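You operate a simulated robot arm through the tools that you are given. There is no shell and no other tool. Be economical: measure what you need, move in short steps, check, and stop when the job is done.

Carry out the task below with a simulated two-armed robot. There is one attempt and no reset: what you move stays moved.

Task
Open the bolts drawer, put the pink box of bolts from there in the yellow kit tray, then shut the drawer. Take the yellow tyre brush and leave it on the rubber mat. Take the orange spring clamp and put it in the deep black bin. Fetch the blue pad and set it on the shelf of the side stand. Take the window pad on the deck of the service trolley and put it away on the top of the wall tray. Take the pin carton and leave it on the brown packing board. Put the red brush in the green tray. Pick up the green filter with one hand, pass it to the other hand and put it in the deep black bin. Push the clips drawer shut. Take the blue jack pad and put it on the top of the far bench. Any order will do. Set down upright: pink box of bolts, pin carton, green filter, blue jack pad.

Only the result counts: the job must be done as asked and must still hold three seconds after the hand-in. Knocking over, shifting, dropping, spilling or breaking anything else fails it.

Robot
Two 7-joint arms with fingered hands on one trunk, on a base that drives. Base frame: it is fixed to the floor where the robot stands at the start and does not move with it; the origin is under the middle of the robot, x ahead of it, y to its left, z up. Units: mm, degrees, N and s.
The left shoulder is at the start at [60, 177, 950], the right one opposite. With the tool pointing down near the work surface each hand reaches from about 100 to 900 mm from the robot's upright axis, wherever it stands, measured 20 degrees to its own side. Places, roughly: blue jack pad [1250, -2000, 1000]; blue pad (8x6x5 cm) [-3100, 3600, 900]; bolts drawer [900, 0, 1000]; brown packing board (17x29x2 cm) [1000, 1300, 900]; clips drawer [800, 400, 1000]; deep black bin [900, 6300, 400]; green filter (7x7x9 cm) [1100, 1600, 900]; green tray (20x15 cm) [1020, 880, 860]; orange spring clamp (17x9x3 cm) [-2400, 3600, 900]; pin carton [1000, 2000, 1000]; pink box of bolts [1000, 0, 1000]; red brush (4x3x15 cm) [900, 1700, 900]; rubber mat (34x20 cm) [-3820, 3780, 860]; shelf of the side stand [-7200, 3600, 400]; top of the far bench [1000, -3600, 900]; top of the wall tray (80x20 cm) [-5480, 1940, 860]; window pad (8x6x5 cm) [900, 4800, 600]; yellow kit tray (19x20 cm) [960, -300, 960]; yellow tyre brush (11x6x7 cm) [-2700, 3800, 500]. Payload 4 kg a hand.
The TCP of each hand is the grasp point between the finger pads, 37 mm short of the fingertips. In the tool frame z runs along the fingers and y along their closing line. The gripper opens to 124 mm. The gripper's body begins 43 mm behind the TCP. The gripper is a hand of 3 fingers: y runs from the thumb to the fingers, the wrist lies at [-15, -108, -202] in the tool frame.
Orientation is that of the tool frame in the base frame, as [roll, pitch, yaw] about the fixed x, y, z axes, in that order (R = Rz(yaw) Ry(pitch) Rx(roll)). With the fingers straight down and the wrist toward the robot, the tool's x, y and z point along [0, 1, 0], [1, 0, 0] and [0, 0, -1] of the base frame.

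Tools
- The arms move only by the tool arm_command. It takes "left_series", "right_series" or both (then of equal length, played together; a hand with none holds still); each is a list of rows, each a list of 6 numbers: the turn, a rotation vector about the tool's x, y, z in units of 8 degrees (1.0 is 8 degrees), then the shift along the tool's x, y, z in units of 40 mm (1.0 is 40 mm). In form: [[wx, wy, wz, dx, dy, dz], ...]. A call has 1 to 20 rows; each row shifts and turns the commanded pose from where the row before left it, along the tool's axes as they then stand. A call with a number of a shift or a turn outside -1 to 1 is refused whole. Rows are played at 5 a second. More than 50 mm and 8.6 degrees between two rows, and nothing of the call is played. Where a pose cannot be reached the arm comes as near as it can. A force on the tool above 40 N (or 10 N above the force at the start of the call, whichever is more), or a blocked arm, ends the call early, and 0.2 s more pass. In this call time passes only in rows, and 0.2 s behind the last. It gives the time, the measured TCP pose, the force on the tool (base axes), the opening and the grip force at its end, in the units of the frame above (readings bear some noise), with the torque about the TCP (base axes, N m) and any sound that the robot's microphone picked up.
- Cameras (640 x 400 px; columns grow to the right, rows downward): "scene" is now at [53.6, 1.6, 1624.1]; the picture's right is [0.05, -1.00, 0.00], its down [-0.51, -0.03, -0.86] and it looks along [0.86, 0.04, -0.51] (base axes); focal length 265 px, centre (320, 200). "left" rides on the left gripper at [-64, -76, -137] in its tool frame; the picture's right is [-0.84, -0.26, 0.48], its down [0.48, -0.76, 0.43] and it looks along [0.26, 0.60, 0.76] (tool axes); focal length 256 px, centre (320, 200). "right" rides on the right gripper at [64, -76, -137] in its tool frame; the picture's right is [-0.84, 0.26, -0.48], its down [-0.48, -0.76, 0.43] and it looks along [-0.26, 0.60, 0.76] (tool axes); focal length 256 px, centre (320, 200). There is no depth. A picture from a camera that has moved, and an enlarged one, comes with that camera's place and axes in the base frame and with its lens. The place of the scene camera against the robot may be out by one fixed shift of up to 12 mm in any direction.
- snapshot(camera): a new picture of that camera. It takes no simulated time.
- move_column(by): slides the trunk up (or, below 0, down) by that many mm; the arms and the scene camera ride with it, the base frame stays. It gives what a move gives, with no picture.
- steer(legs): drives the robot by 1 to 6 legs, each [ahead, left, turn to the left] in mm, mm and degrees, along the robot's own axes; the way and the turn of a leg run together, so that a leg with both is an arc; at most 1500 mm and 180 degrees a leg. The arms and the cameras ride along, it lands a little off, and it stops where it bumps. It gives what a move gives.
- move_fingers(index, middle, thumb_bend, thumb_turn, hand): sets how far each is bent, from 0 (flat) to 1 (curled in); at 0.3 the hand is open as for a grip, at 0.7 the pads meet at the TCP. One left out holds its place. A second passes; each finger stops where it meets its share of the squeeze, and holds until it gets a number again. It is the only way to open and close the hand. It gives what a move gives, with no picture; readings hold the bend of each and the force on the fingers (four entries, about 0 where the hand has none), thumb and palm. thumb_turn goes from beside the hand (0) to across from the fingers (1), as for a grip.
- turn_head(pan, tilt): turns the head with the scene camera to pan (to the left, within 86 degrees either way) and tilt (down, from -29 to 69), counted from straight ahead of the robot. It gives what a move gives.
- zoom(camera, box): a new picture of the part [left, top, right, bottom] of that camera's present view, enlarged. It takes no simulated time.
- job_done(): hands the job in; it is judged then, once.

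Go step by step. Nothing tells you exact positions but the pictures and the camera data: compare them with the known pose of the tool, close in by small moves and look again before you grip or let go. The budget is 546 turns and 338 pictures, counting those below and the enlarged ones. Unless the task says otherwise, let go and move clear before handing in, and close with one line.

The tools are called after "Call:" by a JSON object that holds its "fn" and its "kwargs". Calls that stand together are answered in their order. arm_command: Moves the arms, as the interface text tells. Its arguments: {"type":"object","properties":{"left_series":{"type":"array","items":{"type":"array","items":{"type":"number"}}},"right_series":{"type":"array","items":{"type":"array","items":{"type":"number"}}}},"required":[]} The other tools are called the same way: move_column (by) slides the trunk up or down; move_fingers (index, middle, thumb_bend, thumb_turn, hand) moves the fingers one by one; steer (legs) drives the base; turn_head (pan, tilt) turns the head that bears the scene camera; snapshot (camera) takes a picture; zoom (camera, box) takes an enlarged picture of a part of a camera's view; job_done () hands the job in.

At the start:

```text
time: 0.0
left_position: [648.4, 320.7, 1231.6]
left_ee_rot: [-179.9, 0.0, 90.0]
left_ft_force: [-0.5, 0.2, -1.0]
left_torque: [-0.01, 0.0, 0.01]
left_finger_gap: 123.5
left_grasp_force: 0.1
left_shape: jaw
left_bend: [0.3, 0.3, 0.3, 0.98]
left_finger forces: [0.0, 0.0, 0.0, 0.1, 0.0, 0.0]
right_position: [554.5, -134.4, 1262.9]
right_ee_rot: [180.0, 0.0, 90.0]
right_ft_force: [0.4, 0.4, -0.6]
right_torque: [-0.03, 0.01, 0.01]
right_finger_gap: 123.6
right_grasp_force: 0.1
right_shape: jaw
right_bend: [0.3, 0.3, 0.3, 0.98]
right_finger forces: [0.1, 0.1, 0.0, 0.1, 0.1, 0.1]
trunk travel left (down, up): [-475.0, 115.0]
robot x, y, heading: [0.5, -3.8, -0.2]
head pan, tilt: [3.0, 30.5]
```

scene: 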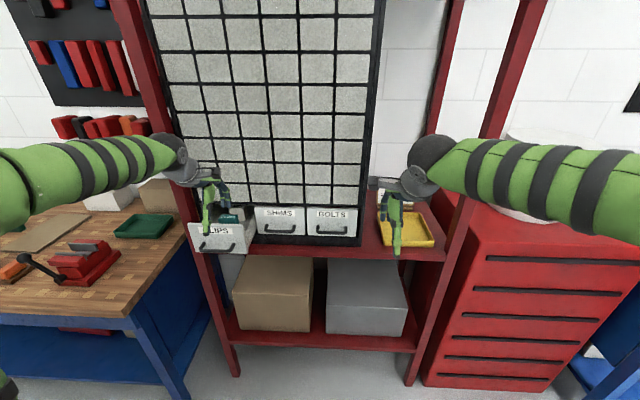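
right: 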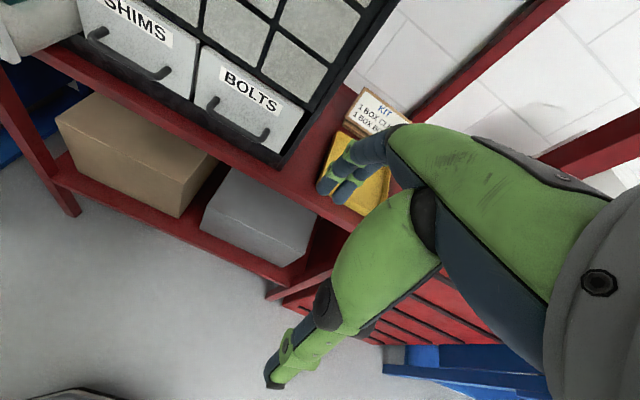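
left: 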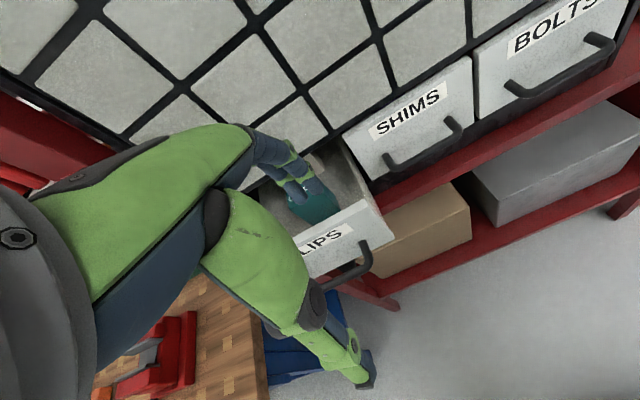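

I see the drawer cabinet ahead with clips (open), shims and bolts drawers, and the yellow kit tray to the right. I look closer first.

Call:
{"fn": "zoom", "kwargs": {"camera": "scene", "box": [180, 170, 460, 345]}}

Call:
{"fn": "zoom", "kwargs": {"camera": "right", "box": [60, 0, 420, 225]}}

Call:
{"fn": "zoom", "kwargs": {"camera": "left", "box": [230, 100, 550, 300]}}

```text
2.29 times, centred on (320, 258) of scene
camera zoom: at [53.6, 1.6, 1624.1], right [0.05, -1.0, 0.0], down [-0.51, -0.03, -0.86], along [0.86, 0.04, -0.51], focal length 605 px, centre (320, 69)
```

zoom: 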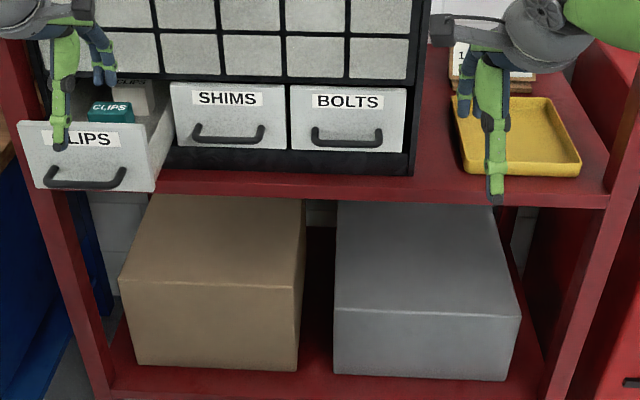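

```text
1.78 times, centred on (240, 112) of right
camera zoom: at [480.6, -68.9, 1399.6], right [0.26, -0.84, 0.48], down [-0.76, -0.48, -0.43], along [0.6, -0.26, -0.76], focal length 455 px, centre (462, 356)
```

zoom: 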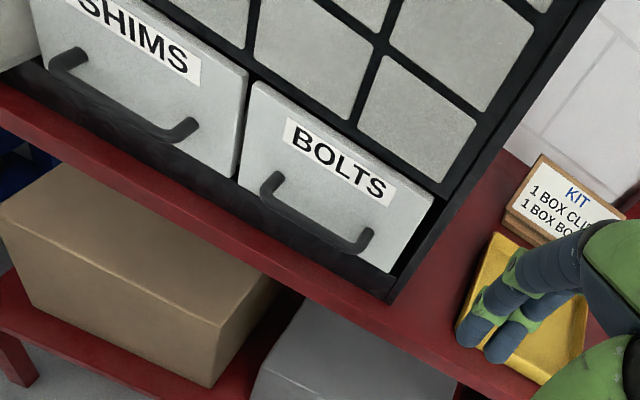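

```text
2.00 times, centred on (390, 200) of left
camera zoom: at [572.0, 256.7, 1368.5], right [-0.26, -0.84, -0.48], down [-0.76, 0.48, -0.43], along [0.6, 0.26, -0.76], focal length 512 px, centre (180, 200)
```

zoom: 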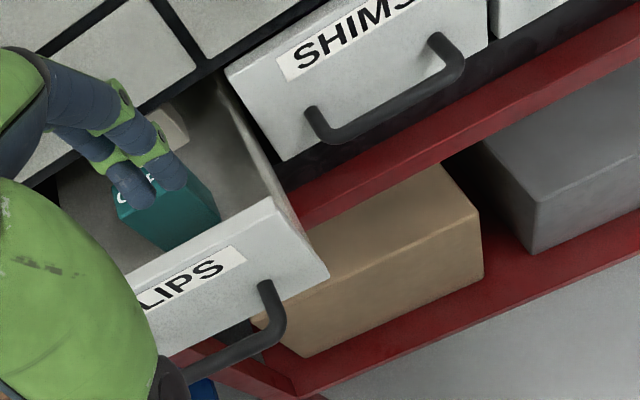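

The bolts handle triangulates to about [820, -4, 1037] and the clips handle to about [707, 373, 1030]. I turn both hands to point forward, with fingers above and thumb below.

Call:
{"fn": "arm_command", "kwargs": {"left_series": [[-0.9375, 0, 0, 0, 0, 0], [-0.9375, 0, 0, 0, 0, 0], [-0.9375, 0, 0, 0, 0, 0], [-0.9375, 0, 0, 0, 0, 0], [-0.9375, 0, 0, 0, 0, 0], [-0.9375, 0, 0, 0, 0, 0], [-0.9375, 0, 0, 0, 0, 0], [-0.9375, 0, 0, 0, 0, 0], [-0.9375, 0, 0, 0, 0, 0], [-0.9375, 0, 0, 0, 0, 0], [-0.9375, 0, 0, 0, 0, 0], [-0.9375, 0, 0, 0, 0, 0]], "right_series": [[-0.9375, 0, 0, 0, 0, 0], [-0.9375, 0, 0, 0, 0, 0], [-0.9375, 0, 0, 0, 0, 0], [-0.9375, 0, 0, 0, 0, 0], [-0.9375, 0, 0, 0, 0, 0], [-0.9375, 0, 0, 0, 0, 0], [-0.9375, 0, 0, 0, 0, 0], [-0.9375, 0, 0, 0, 0, 0], [-0.9375, 0, 0, 0, 0, 0], [-0.9375, 0, 0, 0, 0, 0], [-0.9375, 0, 0, 0, 0, 0], [-0.9375, 0, 0, 0, 0, 0]]}}

Call:
{"fn": "move_fingers", "kwargs": {"hand": "left", "index": 0.7, "middle": 0.7, "thumb_bend": 0.7}}

Call:
{"fn": "snapshot", "kwargs": {"camera": "scene"}}

Call:
{"fn": "snapshot", "kwargs": {"camera": "left"}}

Call:
{"fn": "snapshot", "kwargs": {"camera": "right"}}

```text
time: 2.8
left_position: [622.7, 352.8, 1321.6]
left_ee_rot: [125.5, -19.1, 99.4]
left_ft_force: [0.1, 0.0, -0.1]
left_torque: [-0.02, 0.01, 0.06]
left_finger_gap: 123.9
left_grasp_force: 0.0
left_shape: jaw
left_bend: [0.3, 0.3, 0.3, 0.98]
left_finger forces: [0.1, 0.0, 0.0, 0.0, 0.0, 0.0]
left hand out of reach, approached as far as the arm can: row 4, 5, 6, 7, 8, 9, 10, 11, 12
right_position: [564.1, -131.0, 1226.5]
right_ee_rot: [107.7, -1.5, 90.3]
right_ft_force: [0.9, -1.3, -0.3]
right_torque: [0.0, 0.02, -0.02]
right_finger_gap: 123.5
right_grasp_force: 0.0
right_shape: jaw
right_bend: [0.3, 0.3, 0.3, 0.98]
right_finger forces: [0.0, 0.0, 0.0, 0.0, 0.0, 0.0]
right hand out of reach, approached as far as the arm can: row 10, 11, 12
trunk travel left (down, up): [-475.0, 115.0]
robot x, y, heading: [-2.5, 2.1, -0.2]
head pan, tilt: [3.0, 30.5]
stopped in row 12 (left hand): the arm was blocked; the commanded pose is now the measured one
```

```text
time: 3.8
left_position: [623.6, 355.2, 1321.0]
left_ee_rot: [125.4, -18.9, 99.4]
left_ft_force: [-0.5, 0.3, -0.2]
left_torque: [-0.01, 0.03, 0.0]
left_finger_gap: 1.6
left_grasp_force: 0.0
left_shape: fingers
left_bend: [0.7, 0.7, 0.7, 0.98]
left_finger forces: [0.0, 0.1, 0.0, 0.1, 0.1, 0.0]
right_position: [564.0, -126.5, 1227.4]
right_ee_rot: [107.8, -1.4, 90.4]
right_ft_force: [-0.7, -0.3, -0.1]
right_torque: [-0.01, -0.02, 0.0]
right_finger_gap: 123.7
right_grasp_force: 0.0
right_shape: jaw
right_bend: [0.3, 0.3, 0.3, 0.98]
right_finger forces: [0.0, 0.0, 0.0, 0.1, 0.0, 0.1]
trunk travel left (down, up): [-475.0, 115.0]
robot x, y, heading: [1.2, -3.1, -0.0]
head pan, tilt: [3.0, 30.5]
```

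```text
331 pictures are left
camera scene: at [53.8, 1.8, 1624.1], right [0.05, -1.0, 0.0], down [-0.51, -0.03, -0.86], along [0.86, 0.04, -0.51], focal length 265 px, centre (320, 200)
```

scene: 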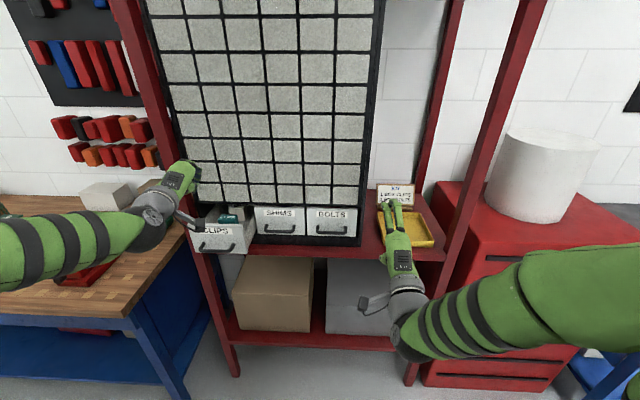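

```text
330 pictures are left
camera left: at [479.7, 265.2, 1316.1], right [0.35, -0.59, -0.73], down [-0.21, 0.72, -0.67], along [0.92, 0.38, 0.13], focal length 256 px, centre (320, 200)
```

left: 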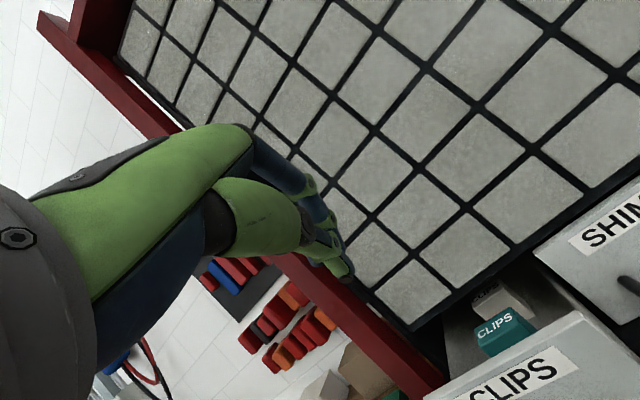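

```text
329 pictures are left
camera right: at [411.6, -62.7, 1197.3], right [-0.38, -0.85, 0.37], down [0.19, -0.46, -0.87], along [0.91, -0.26, 0.33], focal length 256 px, centre (320, 200)
```

right: 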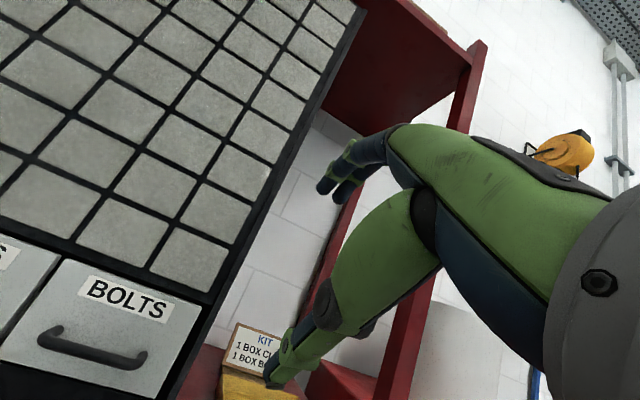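

The wrists stop short of horizontal: the right hand is about 72° up from straight down and the left about 54°. That is still usable, so I bring both hands down in front of their drawers.

Call:
{"fn": "arm_command", "kwargs": {"left_series": [[0, 0, 0, -0.24, -0.81, 0.4], [0, 0, 0, -0.24, -0.81, 0.4], [0, 0, 0, -0.24, -0.81, 0.4], [0, 0, 0, -0.24, -0.81, 0.4], [0, 0, 0, -0.24, -0.81, 0.4], [0, 0, 0, -0.24, -0.81, 0.4]], "right_series": [[0, 0, 0, 0.5125, -0.545, 0.856], [0, 0, 0, 0.5125, -0.545, 0.856], [0, 0, 0, 0.5125, -0.545, 0.856], [0, 0, 0, 0.5125, -0.545, 0.856], [0, 0, 0, 0.5125, -0.545, 0.856], [0, 0, 0, 0.5125, -0.545, 0.856]]}}

Call:
{"fn": "snapshot", "kwargs": {"camera": "scene"}}

Call:
{"fn": "snapshot", "kwargs": {"camera": "right"}}

Call:
{"fn": "snapshot", "kwargs": {"camera": "left"}}

```text
time: 5.2
left_position: [574.1, 380.3, 1141.0]
left_ee_rot: [126.4, -19.0, 98.6]
left_ft_force: [0.6, 0.6, -0.7]
left_torque: [0.05, -0.04, -0.01]
left_finger_gap: 1.1
left_grasp_force: 0.0
left_shape: fingers
left_bend: [0.7, 0.7, 0.7, 0.98]
left_finger forces: [0.0, 0.0, 0.1, 0.0, 0.1, 0.1]
left hand out of reach, approached as far as the arm can: row 5, 6
right_position: [719.0, -0.5, 1041.8]
right_ee_rot: [107.9, -1.4, 90.4]
right_ft_force: [0.5, -0.4, -0.4]
right_torque: [0.03, 0.0, 0.0]
right_finger_gap: 123.9
right_grasp_force: 0.1
right_shape: jaw
right_bend: [0.3, 0.3, 0.3, 0.98]
right_finger forces: [0.1, 0.0, 0.0, 0.0, 0.0, 0.0]
trunk travel left (down, up): [-475.0, 115.0]
robot x, y, heading: [0.4, 0.6, -0.2]
head pan, tilt: [3.0, 30.5]
```

```text
328 pictures are left
camera scene: at [55.1, 3.0, 1623.9], right [0.05, -1.0, 0.0], down [-0.51, -0.03, -0.86], along [0.86, 0.04, -0.51], focal length 265 px, centre (320, 200)
```

scene: 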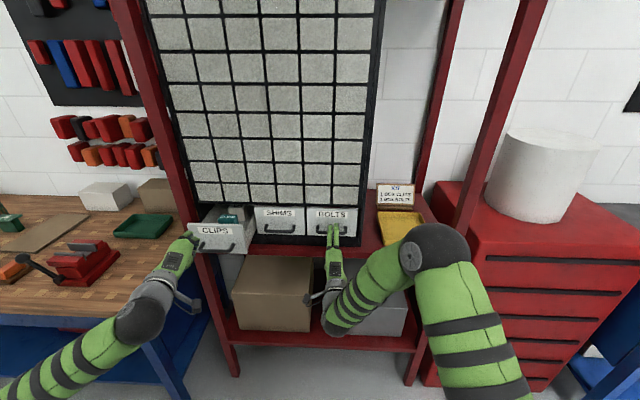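

```text
327 pictures are left
camera right: at [566.5, 64.6, 1012.4], right [-0.38, -0.85, 0.37], down [0.18, -0.46, -0.87], along [0.91, -0.26, 0.33], focal length 256 px, centre (320, 200)
```

right: 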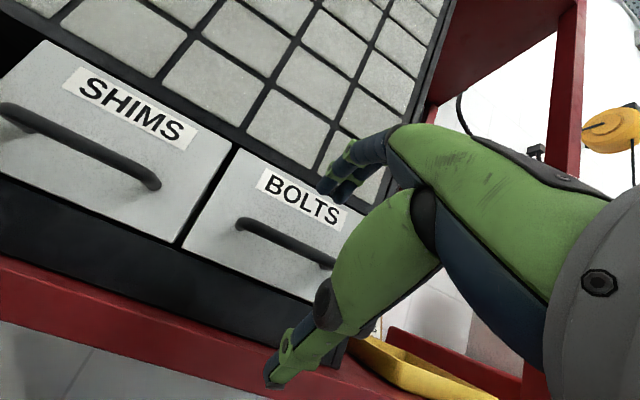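

```text
326 pictures are left
camera left: at [431.3, 292.0, 1139.2], right [0.33, -0.59, -0.74], down [-0.21, 0.72, -0.67], along [0.92, 0.37, 0.11], focal length 256 px, centre (320, 200)
```

left: 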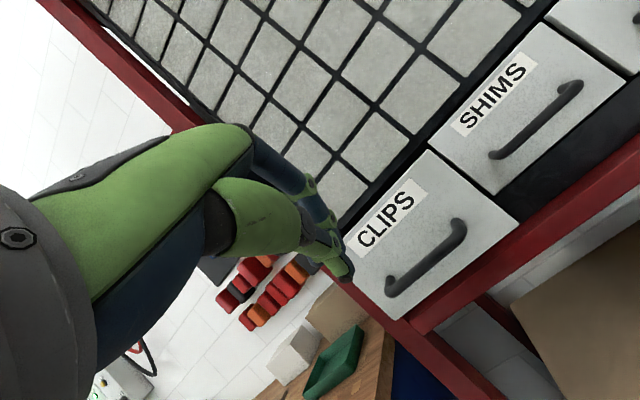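

The bolts bar is confirmed at about [820, 2, 1045]. I move the right hand forward with the bar between the fingers and thumb.

Call:
{"fn": "arm_command", "kwargs": {"right_series": [[0, 0, 0, 0, 0.32, 0.83], [0, 0, 0, 0, 0.32, 0.83]]}}

Call:
{"fn": "snapshot", "kwargs": {"camera": "right"}}

Call:
{"fn": "zoom", "kwargs": {"camera": "scene", "box": [220, 180, 460, 330]}}

```text
time: 5.8
left_position: [573.5, 379.3, 1142.9]
left_ee_rot: [126.3, -18.9, 98.8]
left_ft_force: [0.6, 0.5, -0.2]
left_torque: [-0.02, 0.01, -0.04]
left_finger_gap: 1.0
left_grasp_force: 0.1
left_shape: fingers
left_bend: [0.7, 0.7, 0.7, 0.98]
left_finger forces: [0.0, 0.1, 0.0, 0.0, 0.1, 0.0]
right_position: [781.4, 2.9, 1048.4]
right_ee_rot: [107.4, -1.5, 90.9]
right_ft_force: [-23.5, -3.1, 2.5]
right_torque: [0.11, -1.43, -0.12]
right_finger_gap: 122.4
right_grasp_force: 0.0
right_shape: jaw
right_bend: [0.29, 0.3, 0.3, 0.98]
right_finger forces: [14.8, 7.5, 0.0, 0.0, 0.1, 0.1]
trunk travel left (down, up): [-475.0, 115.0]
robot x, y, heading: [0.8, -0.6, -0.1]
head pan, tilt: [3.0, 30.5]
stopped in row 2 (right hand): the force on the tool passed its limit at 63 N (the readings are from after the stop); the commanded pose is now the measured one
```

```text
325 pictures are left
camera right: at [628.7, 67.2, 1018.0], right [-0.37, -0.85, 0.37], down [0.19, -0.46, -0.87], along [0.91, -0.25, 0.34], focal length 256 px, centre (320, 200)
```

right: 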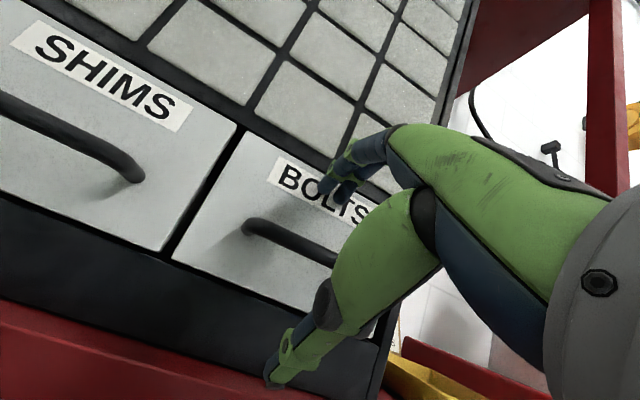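

```text
2.67 times, centred on (340, 255) of scene
camera zoom: at [51.7, 1.7, 1624.2], right [0.05, -1.0, 0.0], down [-0.51, -0.03, -0.86], along [0.86, 0.04, -0.51], focal length 706 px, centre (267, 53)
```

zoom: 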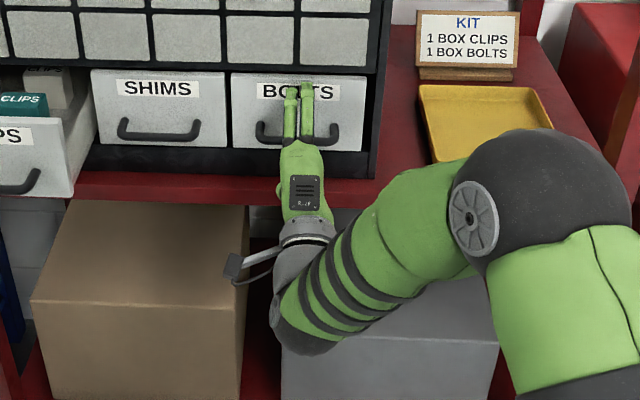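

The fingertips touch the panel just above the bar and the thumb is below it. I close the hand on the bar.

Call:
{"fn": "move_fingers", "kwargs": {"hand": "right", "index": 0.75, "middle": 0.75, "thumb_bend": 0.75}}

Call:
{"fn": "zoom", "kwargs": {"camera": "scene", "box": [260, 190, 400, 278]}}

```text
time: 6.8
left_position: [575.7, 380.1, 1140.4]
left_ee_rot: [126.4, -18.8, 98.7]
left_ft_force: [0.0, 0.1, -0.2]
left_torque: [0.0, 0.0, 0.01]
left_finger_gap: 1.3
left_grasp_force: 0.0
left_shape: fingers
left_bend: [0.7, 0.7, 0.7, 0.98]
left_finger forces: [0.0, 0.0, 0.0, 0.0, 0.0, 0.1]
right_position: [784.8, 3.1, 1044.9]
right_ee_rot: [107.7, -1.4, 90.8]
right_ft_force: [0.3, -1.6, -9.3]
right_torque: [-0.14, 0.21, 0.25]
right_finger_gap: 3.9
right_grasp_force: 28.7
right_shape: fingers
right_bend: [0.73, 0.72, 0.68, 0.98]
right_finger forces: [14.8, 12.3, 0.0, 0.1, 29.9, 0.1]
trunk travel left (down, up): [-475.0, 115.0]
robot x, y, heading: [3.1, -1.9, 0.3]
head pan, tilt: [3.0, 30.5]
```

```text
4.55 times, centred on (330, 234) of scene
camera zoom: at [55.0, 1.7, 1624.0], right [0.05, -1.0, 0.0], down [-0.51, -0.03, -0.86], along [0.86, 0.04, -0.51], focal length 1204 px, centre (274, 46)
```

zoom: 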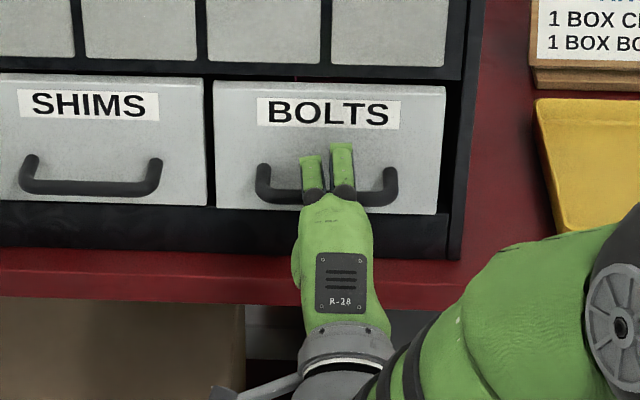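

The grip is on the bar with 29 N of squeeze. I pull straight back.

Call:
{"fn": "arm_command", "kwargs": {"right_series": [[0, 0, 0, 0, -0.15, -0.48], [0, 0, 0, 0, -0.15, -0.48], [0, 0, 0, 0, -0.15, -0.48]]}}

Call:
{"fn": "zoom", "kwargs": {"camera": "scene", "box": [220, 180, 460, 330]}}

```text
time: 7.6
left_position: [574.9, 379.9, 1141.4]
left_ee_rot: [126.4, -18.8, 98.7]
left_ft_force: [0.3, 0.0, -0.2]
left_torque: [0.01, 0.0, 0.0]
left_finger_gap: 0.9
left_grasp_force: 0.0
left_shape: fingers
left_bend: [0.7, 0.7, 0.7, 0.98]
left_finger forces: [0.0, 0.1, 0.0, 0.0, 0.0, 0.0]
right_position: [725.1, 2.1, 1046.2]
right_ee_rot: [107.7, -1.4, 90.7]
right_ft_force: [-0.8, -0.8, -13.9]
right_torque: [-0.14, 0.26, 0.24]
right_finger_gap: 4.4
right_grasp_force: 29.7
right_shape: fingers
right_bend: [0.73, 0.72, 0.68, 0.97]
right_finger forces: [14.2, 12.3, 0.0, 0.1, 31.8, 0.0]
trunk travel left (down, up): [-475.0, 115.0]
robot x, y, heading: [-1.0, -0.7, -0.1]
head pan, tilt: [3.0, 30.5]
```

```text
2.67 times, centred on (340, 255) of scene
camera zoom: at [55.2, 1.8, 1623.9], right [0.05, -1.0, 0.0], down [-0.51, -0.03, -0.86], along [0.86, 0.04, -0.51], focal length 706 px, centre (267, 53)
```

zoom: 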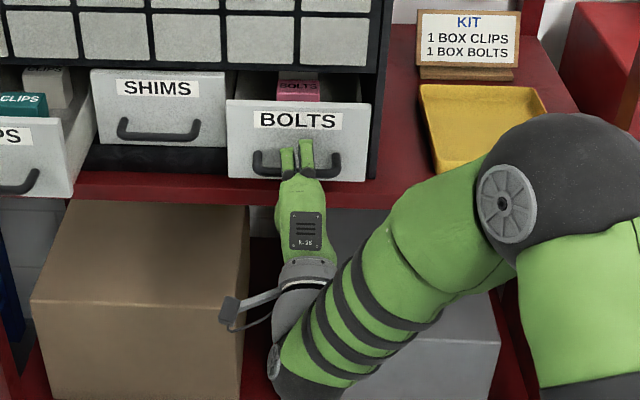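

The drawer slides and the pink box is showing. I pull further.

Call:
{"fn": "arm_command", "kwargs": {"right_series": [[0, 0, 0, 0, -0.15, -0.48], [0, 0, 0, 0, -0.15, -0.48], [0, 0, 0, 0, -0.15, -0.48], [0, 0, 0, 0, -0.15, -0.48], [0, 0, 0, 0, -0.15, -0.48]]}}

Call:
{"fn": "zoom", "kwargs": {"camera": "scene", "box": [220, 180, 460, 330]}}

```text
time: 8.8
left_position: [575.3, 380.9, 1141.2]
left_ee_rot: [126.5, -18.9, 98.6]
left_ft_force: [0.1, 0.7, -0.3]
left_torque: [0.01, -0.02, 0.0]
left_finger_gap: 1.1
left_grasp_force: 0.1
left_shape: fingers
left_bend: [0.7, 0.7, 0.7, 0.98]
left_finger forces: [0.0, 0.0, 0.1, 0.0, 0.1, 0.0]
right_position: [625.5, 2.4, 1045.3]
right_ee_rot: [107.5, -1.4, 90.8]
right_ft_force: [-0.9, -1.0, -15.6]
right_torque: [-0.15, 0.3, 0.23]
right_finger_gap: 4.5
right_grasp_force: 29.9
right_shape: fingers
right_bend: [0.73, 0.72, 0.67, 0.97]
right_finger forces: [14.0, 13.1, 0.1, 0.0, 32.8, 0.1]
trunk travel left (down, up): [-475.0, 115.0]
robot x, y, heading: [-1.0, 0.1, 0.1]
head pan, tilt: [3.0, 30.5]
```

```text
2.67 times, centred on (340, 255) of scene
camera zoom: at [55.2, 1.8, 1624.0], right [0.05, -1.0, 0.0], down [-0.51, -0.03, -0.86], along [0.86, 0.04, -0.51], focal length 706 px, centre (267, 53)
```

zoom: 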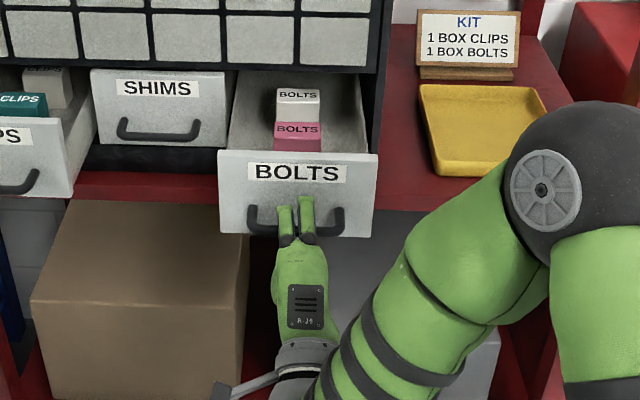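

Now open 160 mm, with the pink box in front of a white one. I pull another 40 mm to give the hand room under the cabinet face.

Call:
{"fn": "arm_command", "kwargs": {"right_series": [[0, 0, 0, 0, -0.15, -0.48], [0, 0, 0, 0, -0.15, -0.48]]}}

Call:
{"fn": "zoom", "kwargs": {"camera": "scene", "box": [260, 190, 400, 278]}}

```text
time: 9.4
left_position: [574.6, 380.1, 1140.4]
left_ee_rot: [126.5, -18.8, 98.6]
left_ft_force: [0.3, 0.5, -0.2]
left_torque: [0.01, 0.0, 0.01]
left_finger_gap: 1.0
left_grasp_force: 0.1
left_shape: fingers
left_bend: [0.7, 0.7, 0.7, 0.98]
left_finger forces: [0.1, 0.0, 0.0, 0.0, 0.0, 0.0]
right_position: [584.6, 1.6, 1045.0]
right_ee_rot: [107.5, -1.4, 90.7]
right_ft_force: [-2.4, -0.5, -12.4]
right_torque: [-0.1, 0.28, 0.24]
right_finger_gap: 5.0
right_grasp_force: 29.3
right_shape: fingers
right_bend: [0.73, 0.72, 0.67, 0.97]
right_finger forces: [14.0, 12.3, 0.0, 0.1, 31.8, 0.1]
trunk travel left (down, up): [-475.0, 115.0]
robot x, y, heading: [-3.7, -4.1, 0.1]
head pan, tilt: [3.0, 30.5]
```

```text
4.55 times, centred on (330, 234) of scene
camera zoom: at [54.5, 2.0, 1624.0], right [0.05, -1.0, 0.0], down [-0.51, -0.03, -0.86], along [0.86, 0.04, -0.51], focal length 1204 px, centre (274, 46)
```

zoom: 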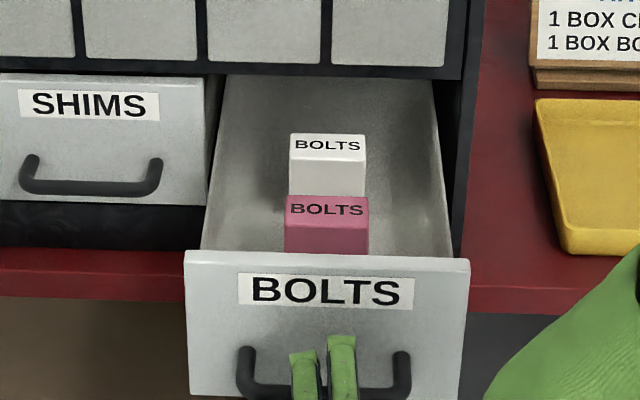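

Open by 200 mm. I release the bar, back away, then rise.

Call:
{"fn": "move_fingers", "kwargs": {"hand": "right", "index": 0.3, "middle": 0.3, "thumb_bend": 0.3}}

Call:
{"fn": "arm_command", "kwargs": {"right_series": [[0, 0, 0, 0, -0.3, -0.95], [0, 0, 0, 0, -0.3, -0.95], [0, 0, 0, -0.5, 0.5, -0.6], [0, 0, 0, 0, 0.95, -0.3], [0, 0, 0, 0, 0.95, -0.3], [0, 0, 0, 0, 0.95, -0.3], [0, 0, 0, 0, 0.95, -0.3], [0, 0, 0, 0, 0.95, -0.3], [0, 0, 0, 0, 0.95, -0.3]]}}

Call:
{"fn": "snapshot", "kwargs": {"camera": "scene"}}

```text
time: 10.4
left_position: [574.8, 379.9, 1140.9]
left_ee_rot: [126.3, -18.7, 98.6]
left_ft_force: [-0.4, 0.0, -0.2]
left_torque: [-0.04, 0.03, 0.01]
left_finger_gap: 1.0
left_grasp_force: 0.2
left_shape: fingers
left_bend: [0.7, 0.7, 0.7, 0.98]
left_finger forces: [0.0, 0.0, 0.0, 0.0, 0.0, 0.1]
right_position: [585.2, 3.6, 1047.3]
right_ee_rot: [107.6, -1.5, 90.7]
right_ft_force: [-1.6, -0.2, -0.1]
right_torque: [0.01, -0.08, 0.01]
right_finger_gap: 123.2
right_grasp_force: 0.6
right_shape: fingers
right_bend: [0.3, 0.3, 0.3, 0.98]
right_finger forces: [0.1, 1.0, 0.0, 0.1, 0.1, 0.1]
trunk travel left (down, up): [-475.0, 115.0]
robot x, y, heading: [1.3, 1.4, -0.0]
head pan, tilt: [3.0, 30.5]
```

```text
time: 12.4
left_position: [575.2, 379.8, 1141.5]
left_ee_rot: [126.3, -18.8, 98.7]
left_ft_force: [0.5, -0.2, 0.0]
left_torque: [0.02, 0.0, 0.01]
left_finger_gap: 1.2
left_grasp_force: 0.1
left_shape: fingers
left_bend: [0.7, 0.7, 0.7, 0.98]
left_finger forces: [0.0, 0.0, 0.1, 0.0, 0.2, 0.1]
right_position: [499.6, -17.1, 1330.0]
right_ee_rot: [107.4, -1.4, 90.6]
right_ft_force: [0.0, -0.1, -0.8]
right_torque: [-0.02, -0.01, -0.01]
right_finger_gap: 123.3
right_grasp_force: 0.1
right_shape: fingers
right_bend: [0.3, 0.3, 0.3, 0.98]
right_finger forces: [0.0, 0.1, 0.1, 0.0, 0.0, 0.0]
right hand out of reach, approached as far as the arm can: row 2
trunk travel left (down, up): [-475.0, 115.0]
robot x, y, heading: [-2.9, 1.6, -0.1]
head pan, tilt: [3.0, 30.5]
```

```text
319 pictures are left
camera scene: at [53.4, 1.5, 1624.1], right [0.05, -1.0, 0.0], down [-0.51, -0.03, -0.86], along [0.86, 0.04, -0.51], focal length 265 px, centre (320, 200)
```

scene: 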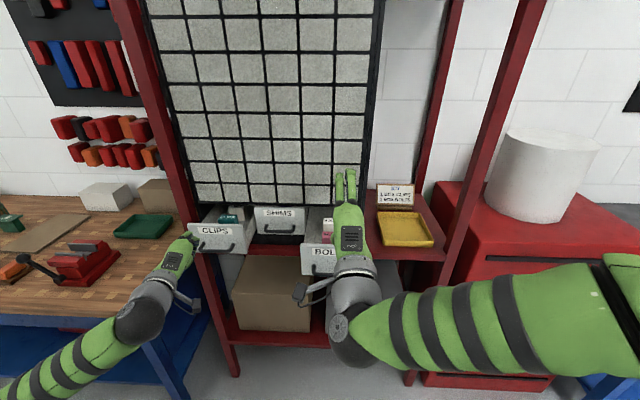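

I rotate the right hand to point down with its closing line left-right.

Call:
{"fn": "arm_command", "kwargs": {"right_series": [[1, 0, 0, 0, 0, 0], [1, 0, 0, 0, 0, 0], [1, 0, 0, 0, 0, 0], [1, 0, 0, 0, 0, 0], [1, 0, 0, 0, 0, 0], [1, 0, 0, 0, 0, 0], [1, 0, 0, 0, 0, 0], [1, 0, 0, 0, 0, 0], [1, 0, 0, 0, 0, 0], [0, 0, -1, 0, 0, 0], [0, 0, -1, 0, 0, 0], [0, 0, -1, 0, 0, 0], [0, 0, -1, 0, 0, 0], [0, 0, -1, 0, 0, 0], [0, 0, -1, 0, 0, 0], [0, 0, -1, 0, 0, 0], [0, 0, -1, 0, 0, 0], [0, 0, -1, 0, 0, 0], [0, 0, -1, 0, 0, 0], [0, 0, -1, 0, 0, 0]]}}

Call:
{"fn": "snapshot", "kwargs": {"camera": "right"}}

Call:
{"fn": "snapshot", "kwargs": {"camera": "scene"}}

```text
time: 16.6
left_position: [574.9, 380.1, 1142.3]
left_ee_rot: [126.4, -18.8, 98.7]
left_ft_force: [-0.5, -0.2, 0.5]
left_torque: [0.01, 0.03, -0.03]
left_finger_gap: 1.4
left_grasp_force: 0.1
left_shape: fingers
left_bend: [0.7, 0.7, 0.7, 0.98]
left_finger forces: [0.0, 0.0, 0.0, 0.1, 0.0, 0.1]
right_position: [501.5, -19.1, 1329.0]
right_ee_rot: [178.5, 0.4, 178.7]
right_ft_force: [0.2, 0.4, 0.3]
right_torque: [0.03, -0.03, 0.01]
right_finger_gap: 123.2
right_grasp_force: 0.1
right_shape: fingers
right_bend: [0.3, 0.3, 0.3, 0.98]
right_finger forces: [0.1, 0.0, 0.0, 0.0, 0.0, 0.0]
trunk travel left (down, up): [-475.0, 115.0]
robot x, y, heading: [-1.3, 2.5, -0.4]
head pan, tilt: [3.0, 30.5]
```

```text
318 pictures are left
camera right: at [435.9, -95.9, 1462.4], right [0.84, 0.23, 0.49], down [0.47, -0.76, -0.45], along [0.27, 0.61, -0.74], focal length 256 px, centre (320, 200)
```

right: 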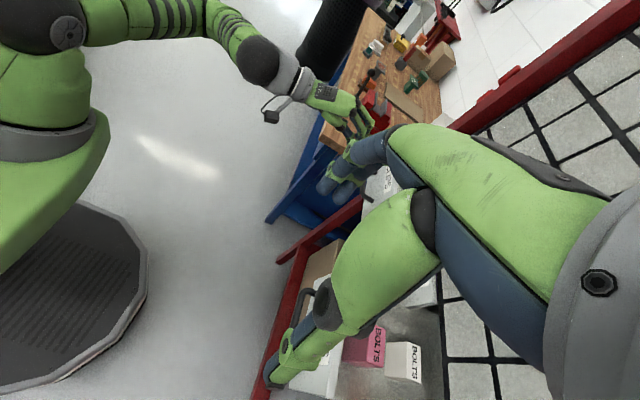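

```text
317 pictures are left
camera scene: at [54.3, 1.8, 1624.1], right [0.05, -1.0, 0.0], down [-0.51, -0.03, -0.86], along [0.86, 0.04, -0.51], focal length 265 px, centre (320, 200)
```

scene: 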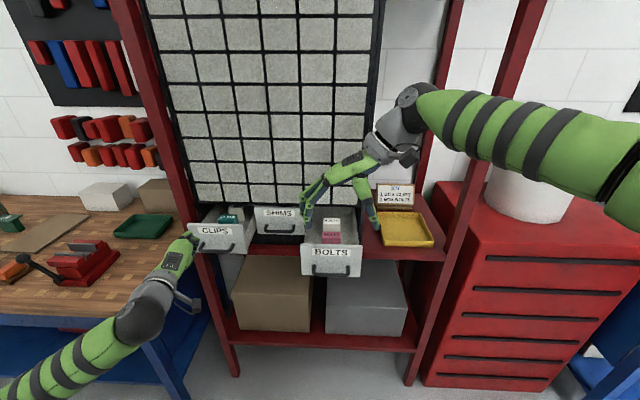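

Call:
{"fn": "zoom", "kwargs": {"camera": "right", "box": [260, 280, 460, 400]}}

Call:
{"fn": "zoom", "kwargs": {"camera": "scene", "box": [280, 190, 400, 290]}}

```text
3.20 times, centred on (360, 340) of right
camera zoom: at [435.9, -95.9, 1462.4], right [0.84, 0.23, 0.49], down [0.47, -0.76, -0.45], along [0.27, 0.61, -0.74], focal length 819 px, centre (192, -248)
```

zoom: 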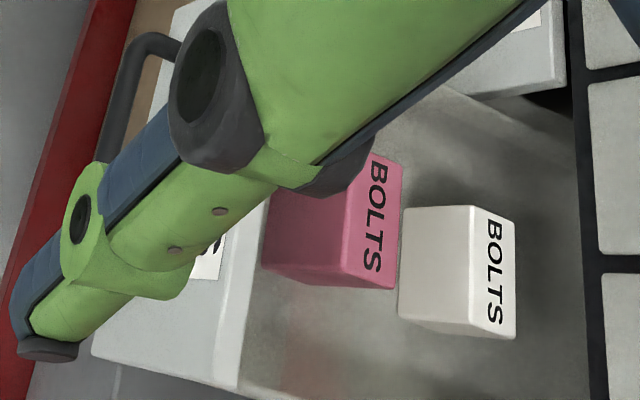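

```text
4.00 times, centred on (340, 240) of scene
camera zoom: at [54.3, 1.8, 1624.1], right [0.05, -1.0, 0.0], down [-0.51, -0.03, -0.86], along [0.86, 0.04, -0.51], focal length 1059 px, centre (240, 40)
```

zoom: 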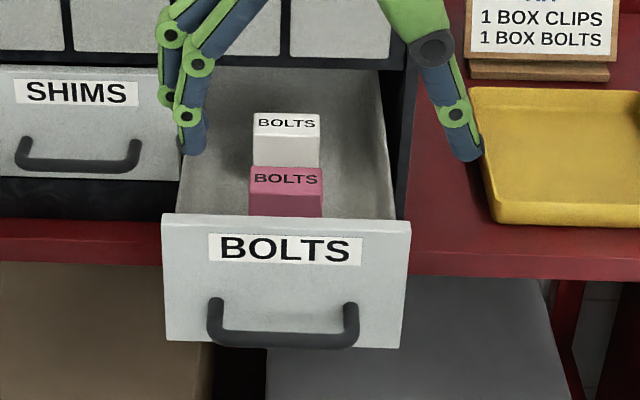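

The pink box top is at x 719–750, y −32 to 26, z about 1096. I move above it and narrow the hand somewhat.

Call:
{"fn": "arm_command", "kwargs": {"right_series": [[0, 0, 0, -0.973, 0.067, 0.62], [0, 0, 0, -0.973, 0.067, 0.62], [0, 0, 0, -0.973, 0.067, 0.62], [0, 0, 0, -0.973, 0.067, 0.62], [0, 0, 0, -0.973, 0.067, 0.62], [0, 0, 0, -0.973, 0.067, 0.62]]}}

Call:
{"fn": "move_fingers", "kwargs": {"hand": "right", "index": 0.4, "middle": 0.4, "thumb_bend": 0.4}}

Call:
{"fn": "snapshot", "kwargs": {"camera": "right"}}

Call:
{"fn": "zoom", "kwargs": {"camera": "scene", "box": [240, 150, 420, 290]}}

```text
time: 18.0
left_position: [575.7, 380.2, 1140.7]
left_ee_rot: [126.5, -18.9, 98.5]
left_ft_force: [-0.1, -0.1, -0.6]
left_torque: [0.0, 0.01, 0.02]
left_finger_gap: 1.1
left_grasp_force: 0.1
left_shape: fingers
left_bend: [0.7, 0.7, 0.7, 0.98]
left_finger forces: [0.1, 0.0, 0.1, 0.0, 0.1, 0.0]
right_position: [736.9, -4.9, 1182.6]
right_ee_rot: [178.5, 0.3, 178.5]
right_ft_force: [0.5, -0.6, 0.4]
right_torque: [-0.03, -0.04, 0.0]
right_finger_gap: 123.2
right_grasp_force: 0.0
right_shape: fingers
right_bend: [0.3, 0.3, 0.3, 0.98]
right_finger forces: [0.0, 0.0, 0.0, 0.0, 0.1, 0.0]
trunk travel left (down, up): [-475.0, 115.0]
robot x, y, heading: [1.8, 1.4, -0.1]
head pan, tilt: [3.0, 30.5]
```

```text
time: 19.0
left_position: [575.4, 380.4, 1141.7]
left_ee_rot: [126.4, -18.8, 98.6]
left_ft_force: [0.4, -0.3, 0.2]
left_torque: [0.01, 0.01, 0.02]
left_finger_gap: 1.2
left_grasp_force: 0.1
left_shape: fingers
left_bend: [0.7, 0.7, 0.7, 0.98]
left_finger forces: [0.1, 0.0, 0.0, 0.0, 0.0, 0.0]
right_position: [735.8, -5.6, 1182.1]
right_ee_rot: [178.6, 0.5, 178.7]
right_ft_force: [-0.6, 0.6, -0.3]
right_torque: [-0.03, -0.02, 0.01]
right_finger_gap: 93.5
right_grasp_force: 0.0
right_shape: fingers
right_bend: [0.4, 0.4, 0.4, 0.98]
right_finger forces: [0.0, 0.0, 0.0, 0.0, 0.0, 0.0]
trunk travel left (down, up): [-475.0, 115.0]
robot x, y, heading: [1.6, 1.1, -0.2]
head pan, tilt: [3.0, 30.5]
```

```text
314 pictures are left
camera right: at [670.4, -81.5, 1317.0], right [0.84, 0.22, 0.5], down [0.47, -0.76, -0.45], along [0.28, 0.61, -0.74], focal length 256 px, centre (320, 200)
```

right: 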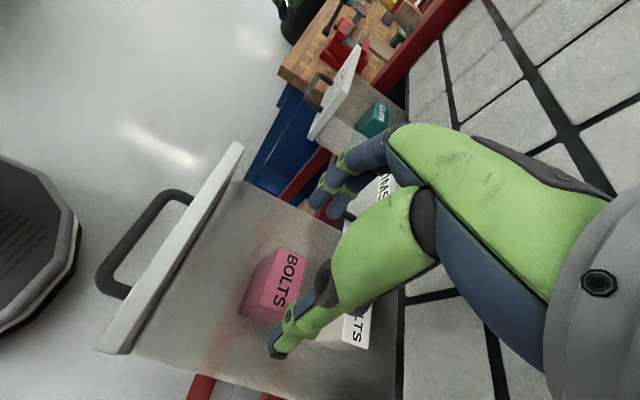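

```text
2.86 times, centred on (330, 220) of scene
camera zoom: at [54.1, 1.8, 1624.1], right [0.05, -1.0, 0.0], down [-0.51, -0.03, -0.86], along [0.86, 0.04, -0.51], focal length 757 px, centre (291, 143)
```

zoom: 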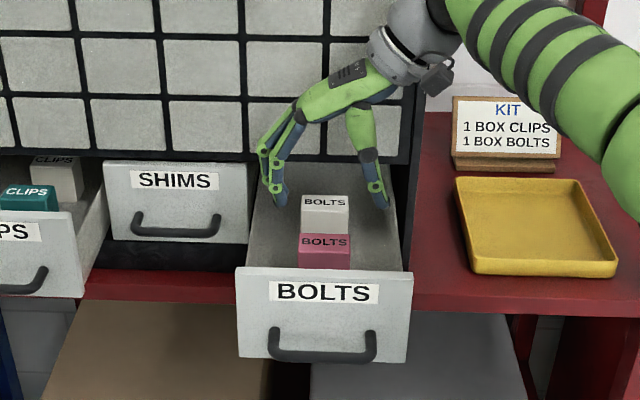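

Call:
{"fn": "arm_command", "kwargs": {"right_series": [[0, 0, 0, -0.06, 0.05, 0.9], [0, 0, 0, -0.06, 0.05, 0.9]]}}

Call:
{"fn": "snapshot", "kwargs": {"camera": "right"}}

Call:
{"fn": "zoom", "kwargs": {"camera": "scene", "box": [280, 180, 400, 280]}}

```text
time: 19.6
left_position: [575.4, 380.0, 1141.5]
left_ee_rot: [126.4, -18.8, 98.7]
left_ft_force: [-0.9, 0.2, -0.9]
left_torque: [0.02, 0.01, -0.02]
left_finger_gap: 1.0
left_grasp_force: 0.0
left_shape: fingers
left_bend: [0.7, 0.7, 0.7, 0.98]
left_finger forces: [0.1, 0.1, 0.0, 0.1, 0.0, 0.0]
right_position: [743.4, 1.4, 1112.0]
right_ee_rot: [178.5, 0.4, 178.6]
right_ft_force: [-0.1, 0.1, -0.4]
right_torque: [0.02, 0.0, 0.01]
right_finger_gap: 93.6
right_grasp_force: 0.0
right_shape: fingers
right_bend: [0.4, 0.4, 0.4, 0.98]
right_finger forces: [0.1, 0.0, 0.0, 0.1, 0.0, 0.0]
trunk travel left (down, up): [-475.0, 115.0]
robot x, y, heading: [0.8, -0.2, -0.0]
head pan, tilt: [3.0, 30.5]
```

```text
312 pictures are left
camera right: at [677.2, -75.0, 1246.0], right [0.84, 0.22, 0.5], down [0.47, -0.76, -0.45], along [0.28, 0.61, -0.74], focal length 256 px, centre (320, 200)
```

right: 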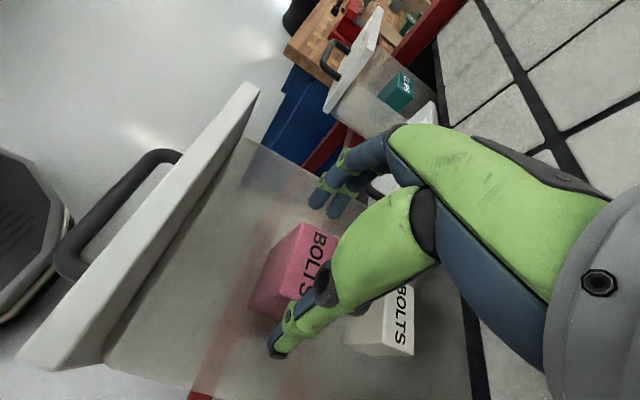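

```text
4.00 times, centred on (340, 230) of scene
camera zoom: at [54.3, 1.8, 1624.1], right [0.05, -1.0, 0.0], down [-0.51, -0.03, -0.86], along [0.86, 0.04, -0.51], focal length 1059 px, centre (240, 80)
```

zoom: 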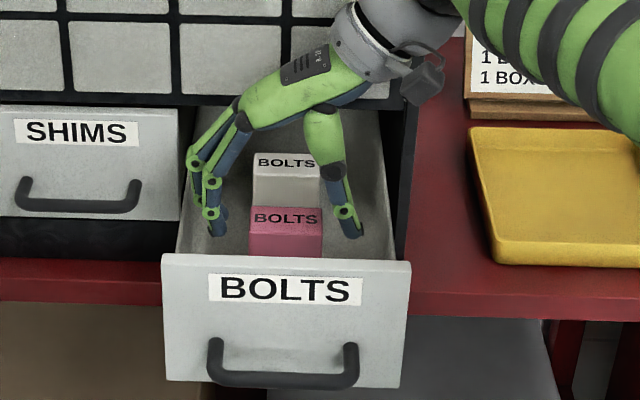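

Call:
{"fn": "arm_command", "kwargs": {"right_series": [[0, 0, 0, 0.05, -0.05, 0.5], [0, 0, 0, 0, -0.05, 0.5]]}}

Call:
{"fn": "move_fingers", "kwargs": {"hand": "right", "index": 0.6, "middle": 0.6, "thumb_bend": 0.6}}

Call:
{"fn": "zoom", "kwargs": {"camera": "scene", "box": [280, 180, 400, 280]}}

```text
time: 20.2
left_position: [574.8, 380.3, 1141.1]
left_ee_rot: [126.4, -18.9, 98.9]
left_ft_force: [0.9, -0.7, 0.0]
left_torque: [0.01, -0.01, 0.01]
left_finger_gap: 1.1
left_grasp_force: 0.2
left_shape: fingers
left_bend: [0.7, 0.7, 0.7, 0.98]
left_finger forces: [0.0, 0.0, 0.0, 0.0, 0.0, 0.1]
right_position: [739.6, 0.3, 1072.1]
right_ee_rot: [178.5, 0.5, 178.5]
right_ft_force: [0.3, -0.1, 0.1]
right_torque: [0.01, 0.01, -0.03]
right_finger_gap: 93.5
right_grasp_force: 0.1
right_shape: fingers
right_bend: [0.4, 0.4, 0.4, 0.98]
right_finger forces: [0.0, 0.1, 0.1, 0.1, 0.0, 0.0]
trunk travel left (down, up): [-475.0, 115.0]
robot x, y, heading: [-1.0, -2.4, -0.2]
head pan, tilt: [3.0, 30.5]
```

```text
time: 21.2
left_position: [574.0, 379.5, 1142.4]
left_ee_rot: [126.3, -18.9, 98.8]
left_ft_force: [-0.5, 0.4, 0.1]
left_torque: [0.03, -0.01, 0.01]
left_finger_gap: 0.9
left_grasp_force: 0.2
left_shape: fingers
left_bend: [0.7, 0.7, 0.7, 0.98]
left_finger forces: [0.0, 0.1, 0.0, 0.0, 0.0, 0.1]
right_position: [739.4, -0.3, 1073.1]
right_ee_rot: [178.5, 0.5, 178.6]
right_ft_force: [1.5, 2.0, 14.4]
right_torque: [0.61, -0.11, 0.02]
right_finger_gap: 65.9
right_grasp_force: 25.5
right_shape: fingers
right_bend: [0.51, 0.52, 0.54, 0.97]
right_finger forces: [13.9, 11.6, 0.0, 0.0, 25.2, 0.0]
trunk travel left (down, up): [-475.0, 115.0]
robot x, y, heading: [4.4, 4.3, -0.1]
head pan, tilt: [3.0, 30.5]
```

```text
4.00 times, centred on (340, 230) of scene
camera zoom: at [53.0, 2.0, 1624.3], right [0.05, -1.0, 0.0], down [-0.51, -0.03, -0.86], along [0.86, 0.04, -0.51], focal length 1059 px, centre (240, 80)
```

zoom: 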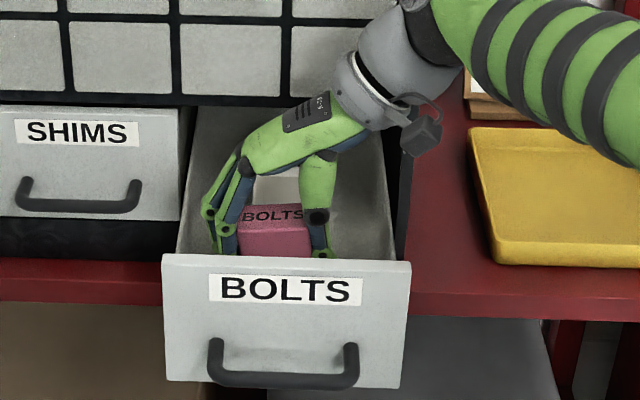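

Gripped, though the box looks slightly tilted. I lift a little and check.

Call:
{"fn": "arm_command", "kwargs": {"right_series": [[0, 0, 0, 0, 0, -0.5], [0, 0, 0, 0, 0, -0.5], [0, 0, 0, 0, 0, -1]]}}

Call:
{"fn": "zoom", "kwargs": {"camera": "scene", "box": [280, 160, 400, 260]}}

Call:
{"fn": "snapshot", "kwargs": {"camera": "right"}}

```text
time: 22.0
left_position: [573.4, 379.3, 1141.5]
left_ee_rot: [126.3, -18.8, 98.6]
left_ft_force: [-1.0, 0.4, -0.1]
left_torque: [-0.01, 0.0, 0.01]
left_finger_gap: 0.8
left_grasp_force: 0.0
left_shape: fingers
left_bend: [0.7, 0.7, 0.7, 0.98]
left_finger forces: [0.0, 0.1, 0.1, 0.0, 0.1, 0.0]
right_position: [738.2, -4.9, 1151.2]
right_ee_rot: [178.5, 0.5, 178.7]
right_ft_force: [-0.1, 0.3, -0.6]
right_torque: [-0.01, -0.04, 0.01]
right_finger_gap: 65.6
right_grasp_force: 24.5
right_shape: fingers
right_bend: [0.51, 0.52, 0.54, 0.97]
right_finger forces: [13.7, 10.6, 0.0, 0.0, 24.4, 0.0]
trunk travel left (down, up): [-475.0, 115.0]
robot x, y, heading: [5.0, 0.5, -0.0]
head pan, tilt: [3.0, 30.5]
```

```text
4.00 times, centred on (340, 210) of scene
camera zoom: at [53.5, 2.0, 1624.1], right [0.05, -1.0, 0.0], down [-0.51, -0.03, -0.86], along [0.86, 0.04, -0.51], focal length 1059 px, centre (240, 160)
```

zoom: 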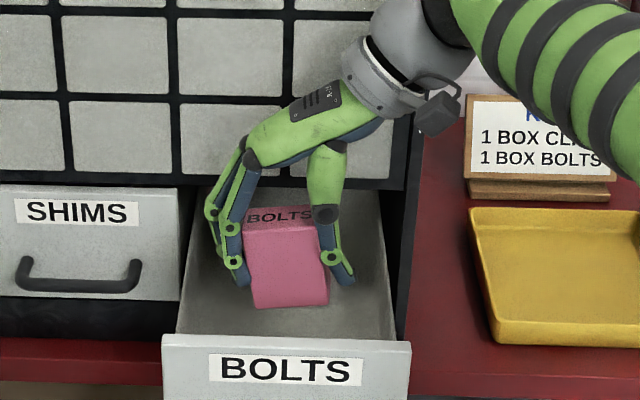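

```text
308 pictures are left
camera right: at [672.6, -80.6, 1285.5], right [0.84, 0.22, 0.49], down [0.47, -0.76, -0.45], along [0.28, 0.61, -0.74], focal length 256 px, centre (320, 200)
```

right: 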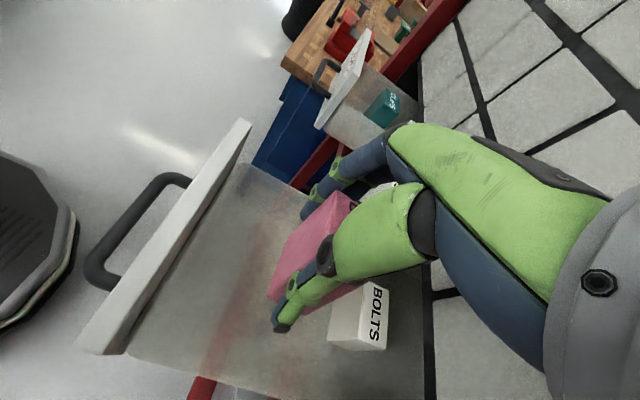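

Lifted cleanly with a few degrees of tilt. I raise the box out to the right and pull the left hand back, so the base can come closer to the kit tray.

Call:
{"fn": "arm_command", "kwargs": {"right_series": [[0, 0, 0, 0, 0, -1], [0, 0, 0, 0.575, -0.81, -0.62], [0, 0, 0, 0.575, -0.81, -0.62], [0, 0, 0, 0.575, -0.81, -0.62], [0, 0, 0, 0.575, -0.81, -0.62], [0, 0, 0, 0.575, -0.81, -0.62], [0, 0, 0, 0.575, -0.81, -0.62]], "left_series": [[0, 0, 0, 0.27, -0.29, -0.93], [0, 0, 0, 0.27, -0.29, -0.93], [0, 0, 0, 0.27, -0.29, -0.93], [0, 0, 0, 0.27, -0.29, -0.93], [0, 0, 0, 0, 0, 0], [0, 0, 0, 0, 0, 0], [0, 0, 0, 0, 0, 0]]}}

Call:
{"fn": "turn_head", "kwargs": {"pan": -15, "tilt": 40}}

Call:
{"fn": "snapshot", "kwargs": {"camera": "scene"}}

```text
time: 23.6
left_position: [481.0, 416.8, 1238.0]
left_ee_rot: [126.4, -18.8, 98.7]
left_ft_force: [-0.5, -0.5, -0.3]
left_torque: [0.0, -0.01, -0.03]
left_finger_gap: 1.0
left_grasp_force: 0.1
left_shape: fingers
left_bend: [0.7, 0.7, 0.7, 0.98]
left_finger forces: [0.1, 0.0, 0.1, 0.1, 0.0, 0.0]
left hand out of reach, approached as far as the arm can: row 1, 2, 3, 4
right_position: [593.0, -198.7, 1331.7]
right_ee_rot: [178.5, 0.4, 178.6]
right_ft_force: [0.5, -0.7, -1.9]
right_torque: [-0.02, -0.02, 0.01]
right_finger_gap: 65.4
right_grasp_force: 24.0
right_shape: fingers
right_bend: [0.51, 0.53, 0.54, 0.97]
right_finger forces: [13.3, 10.6, 0.0, 0.0, 24.0, 0.0]
trunk travel left (down, up): [-475.0, 115.0]
robot x, y, heading: [-2.9, -4.6, -0.1]
head pan, tilt: [3.0, 30.5]
```

```text
time: 24.4
left_position: [483.6, 417.0, 1237.1]
left_ee_rot: [126.4, -18.8, 98.6]
left_ft_force: [-0.1, -0.2, 0.1]
left_torque: [-0.03, 0.0, 0.0]
left_finger_gap: 1.2
left_grasp_force: 0.0
left_shape: fingers
left_bend: [0.7, 0.7, 0.7, 0.98]
left_finger forces: [0.0, 0.0, 0.0, 0.1, 0.1, 0.0]
right_position: [594.6, -196.8, 1331.1]
right_ee_rot: [178.5, 0.4, 178.6]
right_ft_force: [-0.1, -0.2, -0.8]
right_torque: [0.01, 0.02, 0.03]
right_finger_gap: 65.3
right_grasp_force: 23.8
right_shape: fingers
right_bend: [0.51, 0.53, 0.54, 0.97]
right_finger forces: [13.3, 10.7, 0.0, 0.0, 23.9, 0.1]
trunk travel left (down, up): [-475.0, 115.0]
robot x, y, heading: [0.2, 2.5, 0.1]
head pan, tilt: [-15.0, 40.0]
```

```text
307 pictures are left
camera scene: at [46.0, -24.9, 1609.6], right [-0.26, -0.97, 0.0], down [-0.62, 0.17, -0.77], along [0.74, -0.2, -0.64], focal length 265 px, centre (320, 200)
```

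scene: 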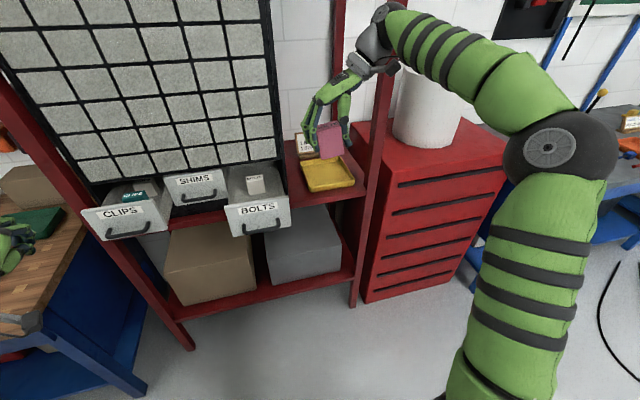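

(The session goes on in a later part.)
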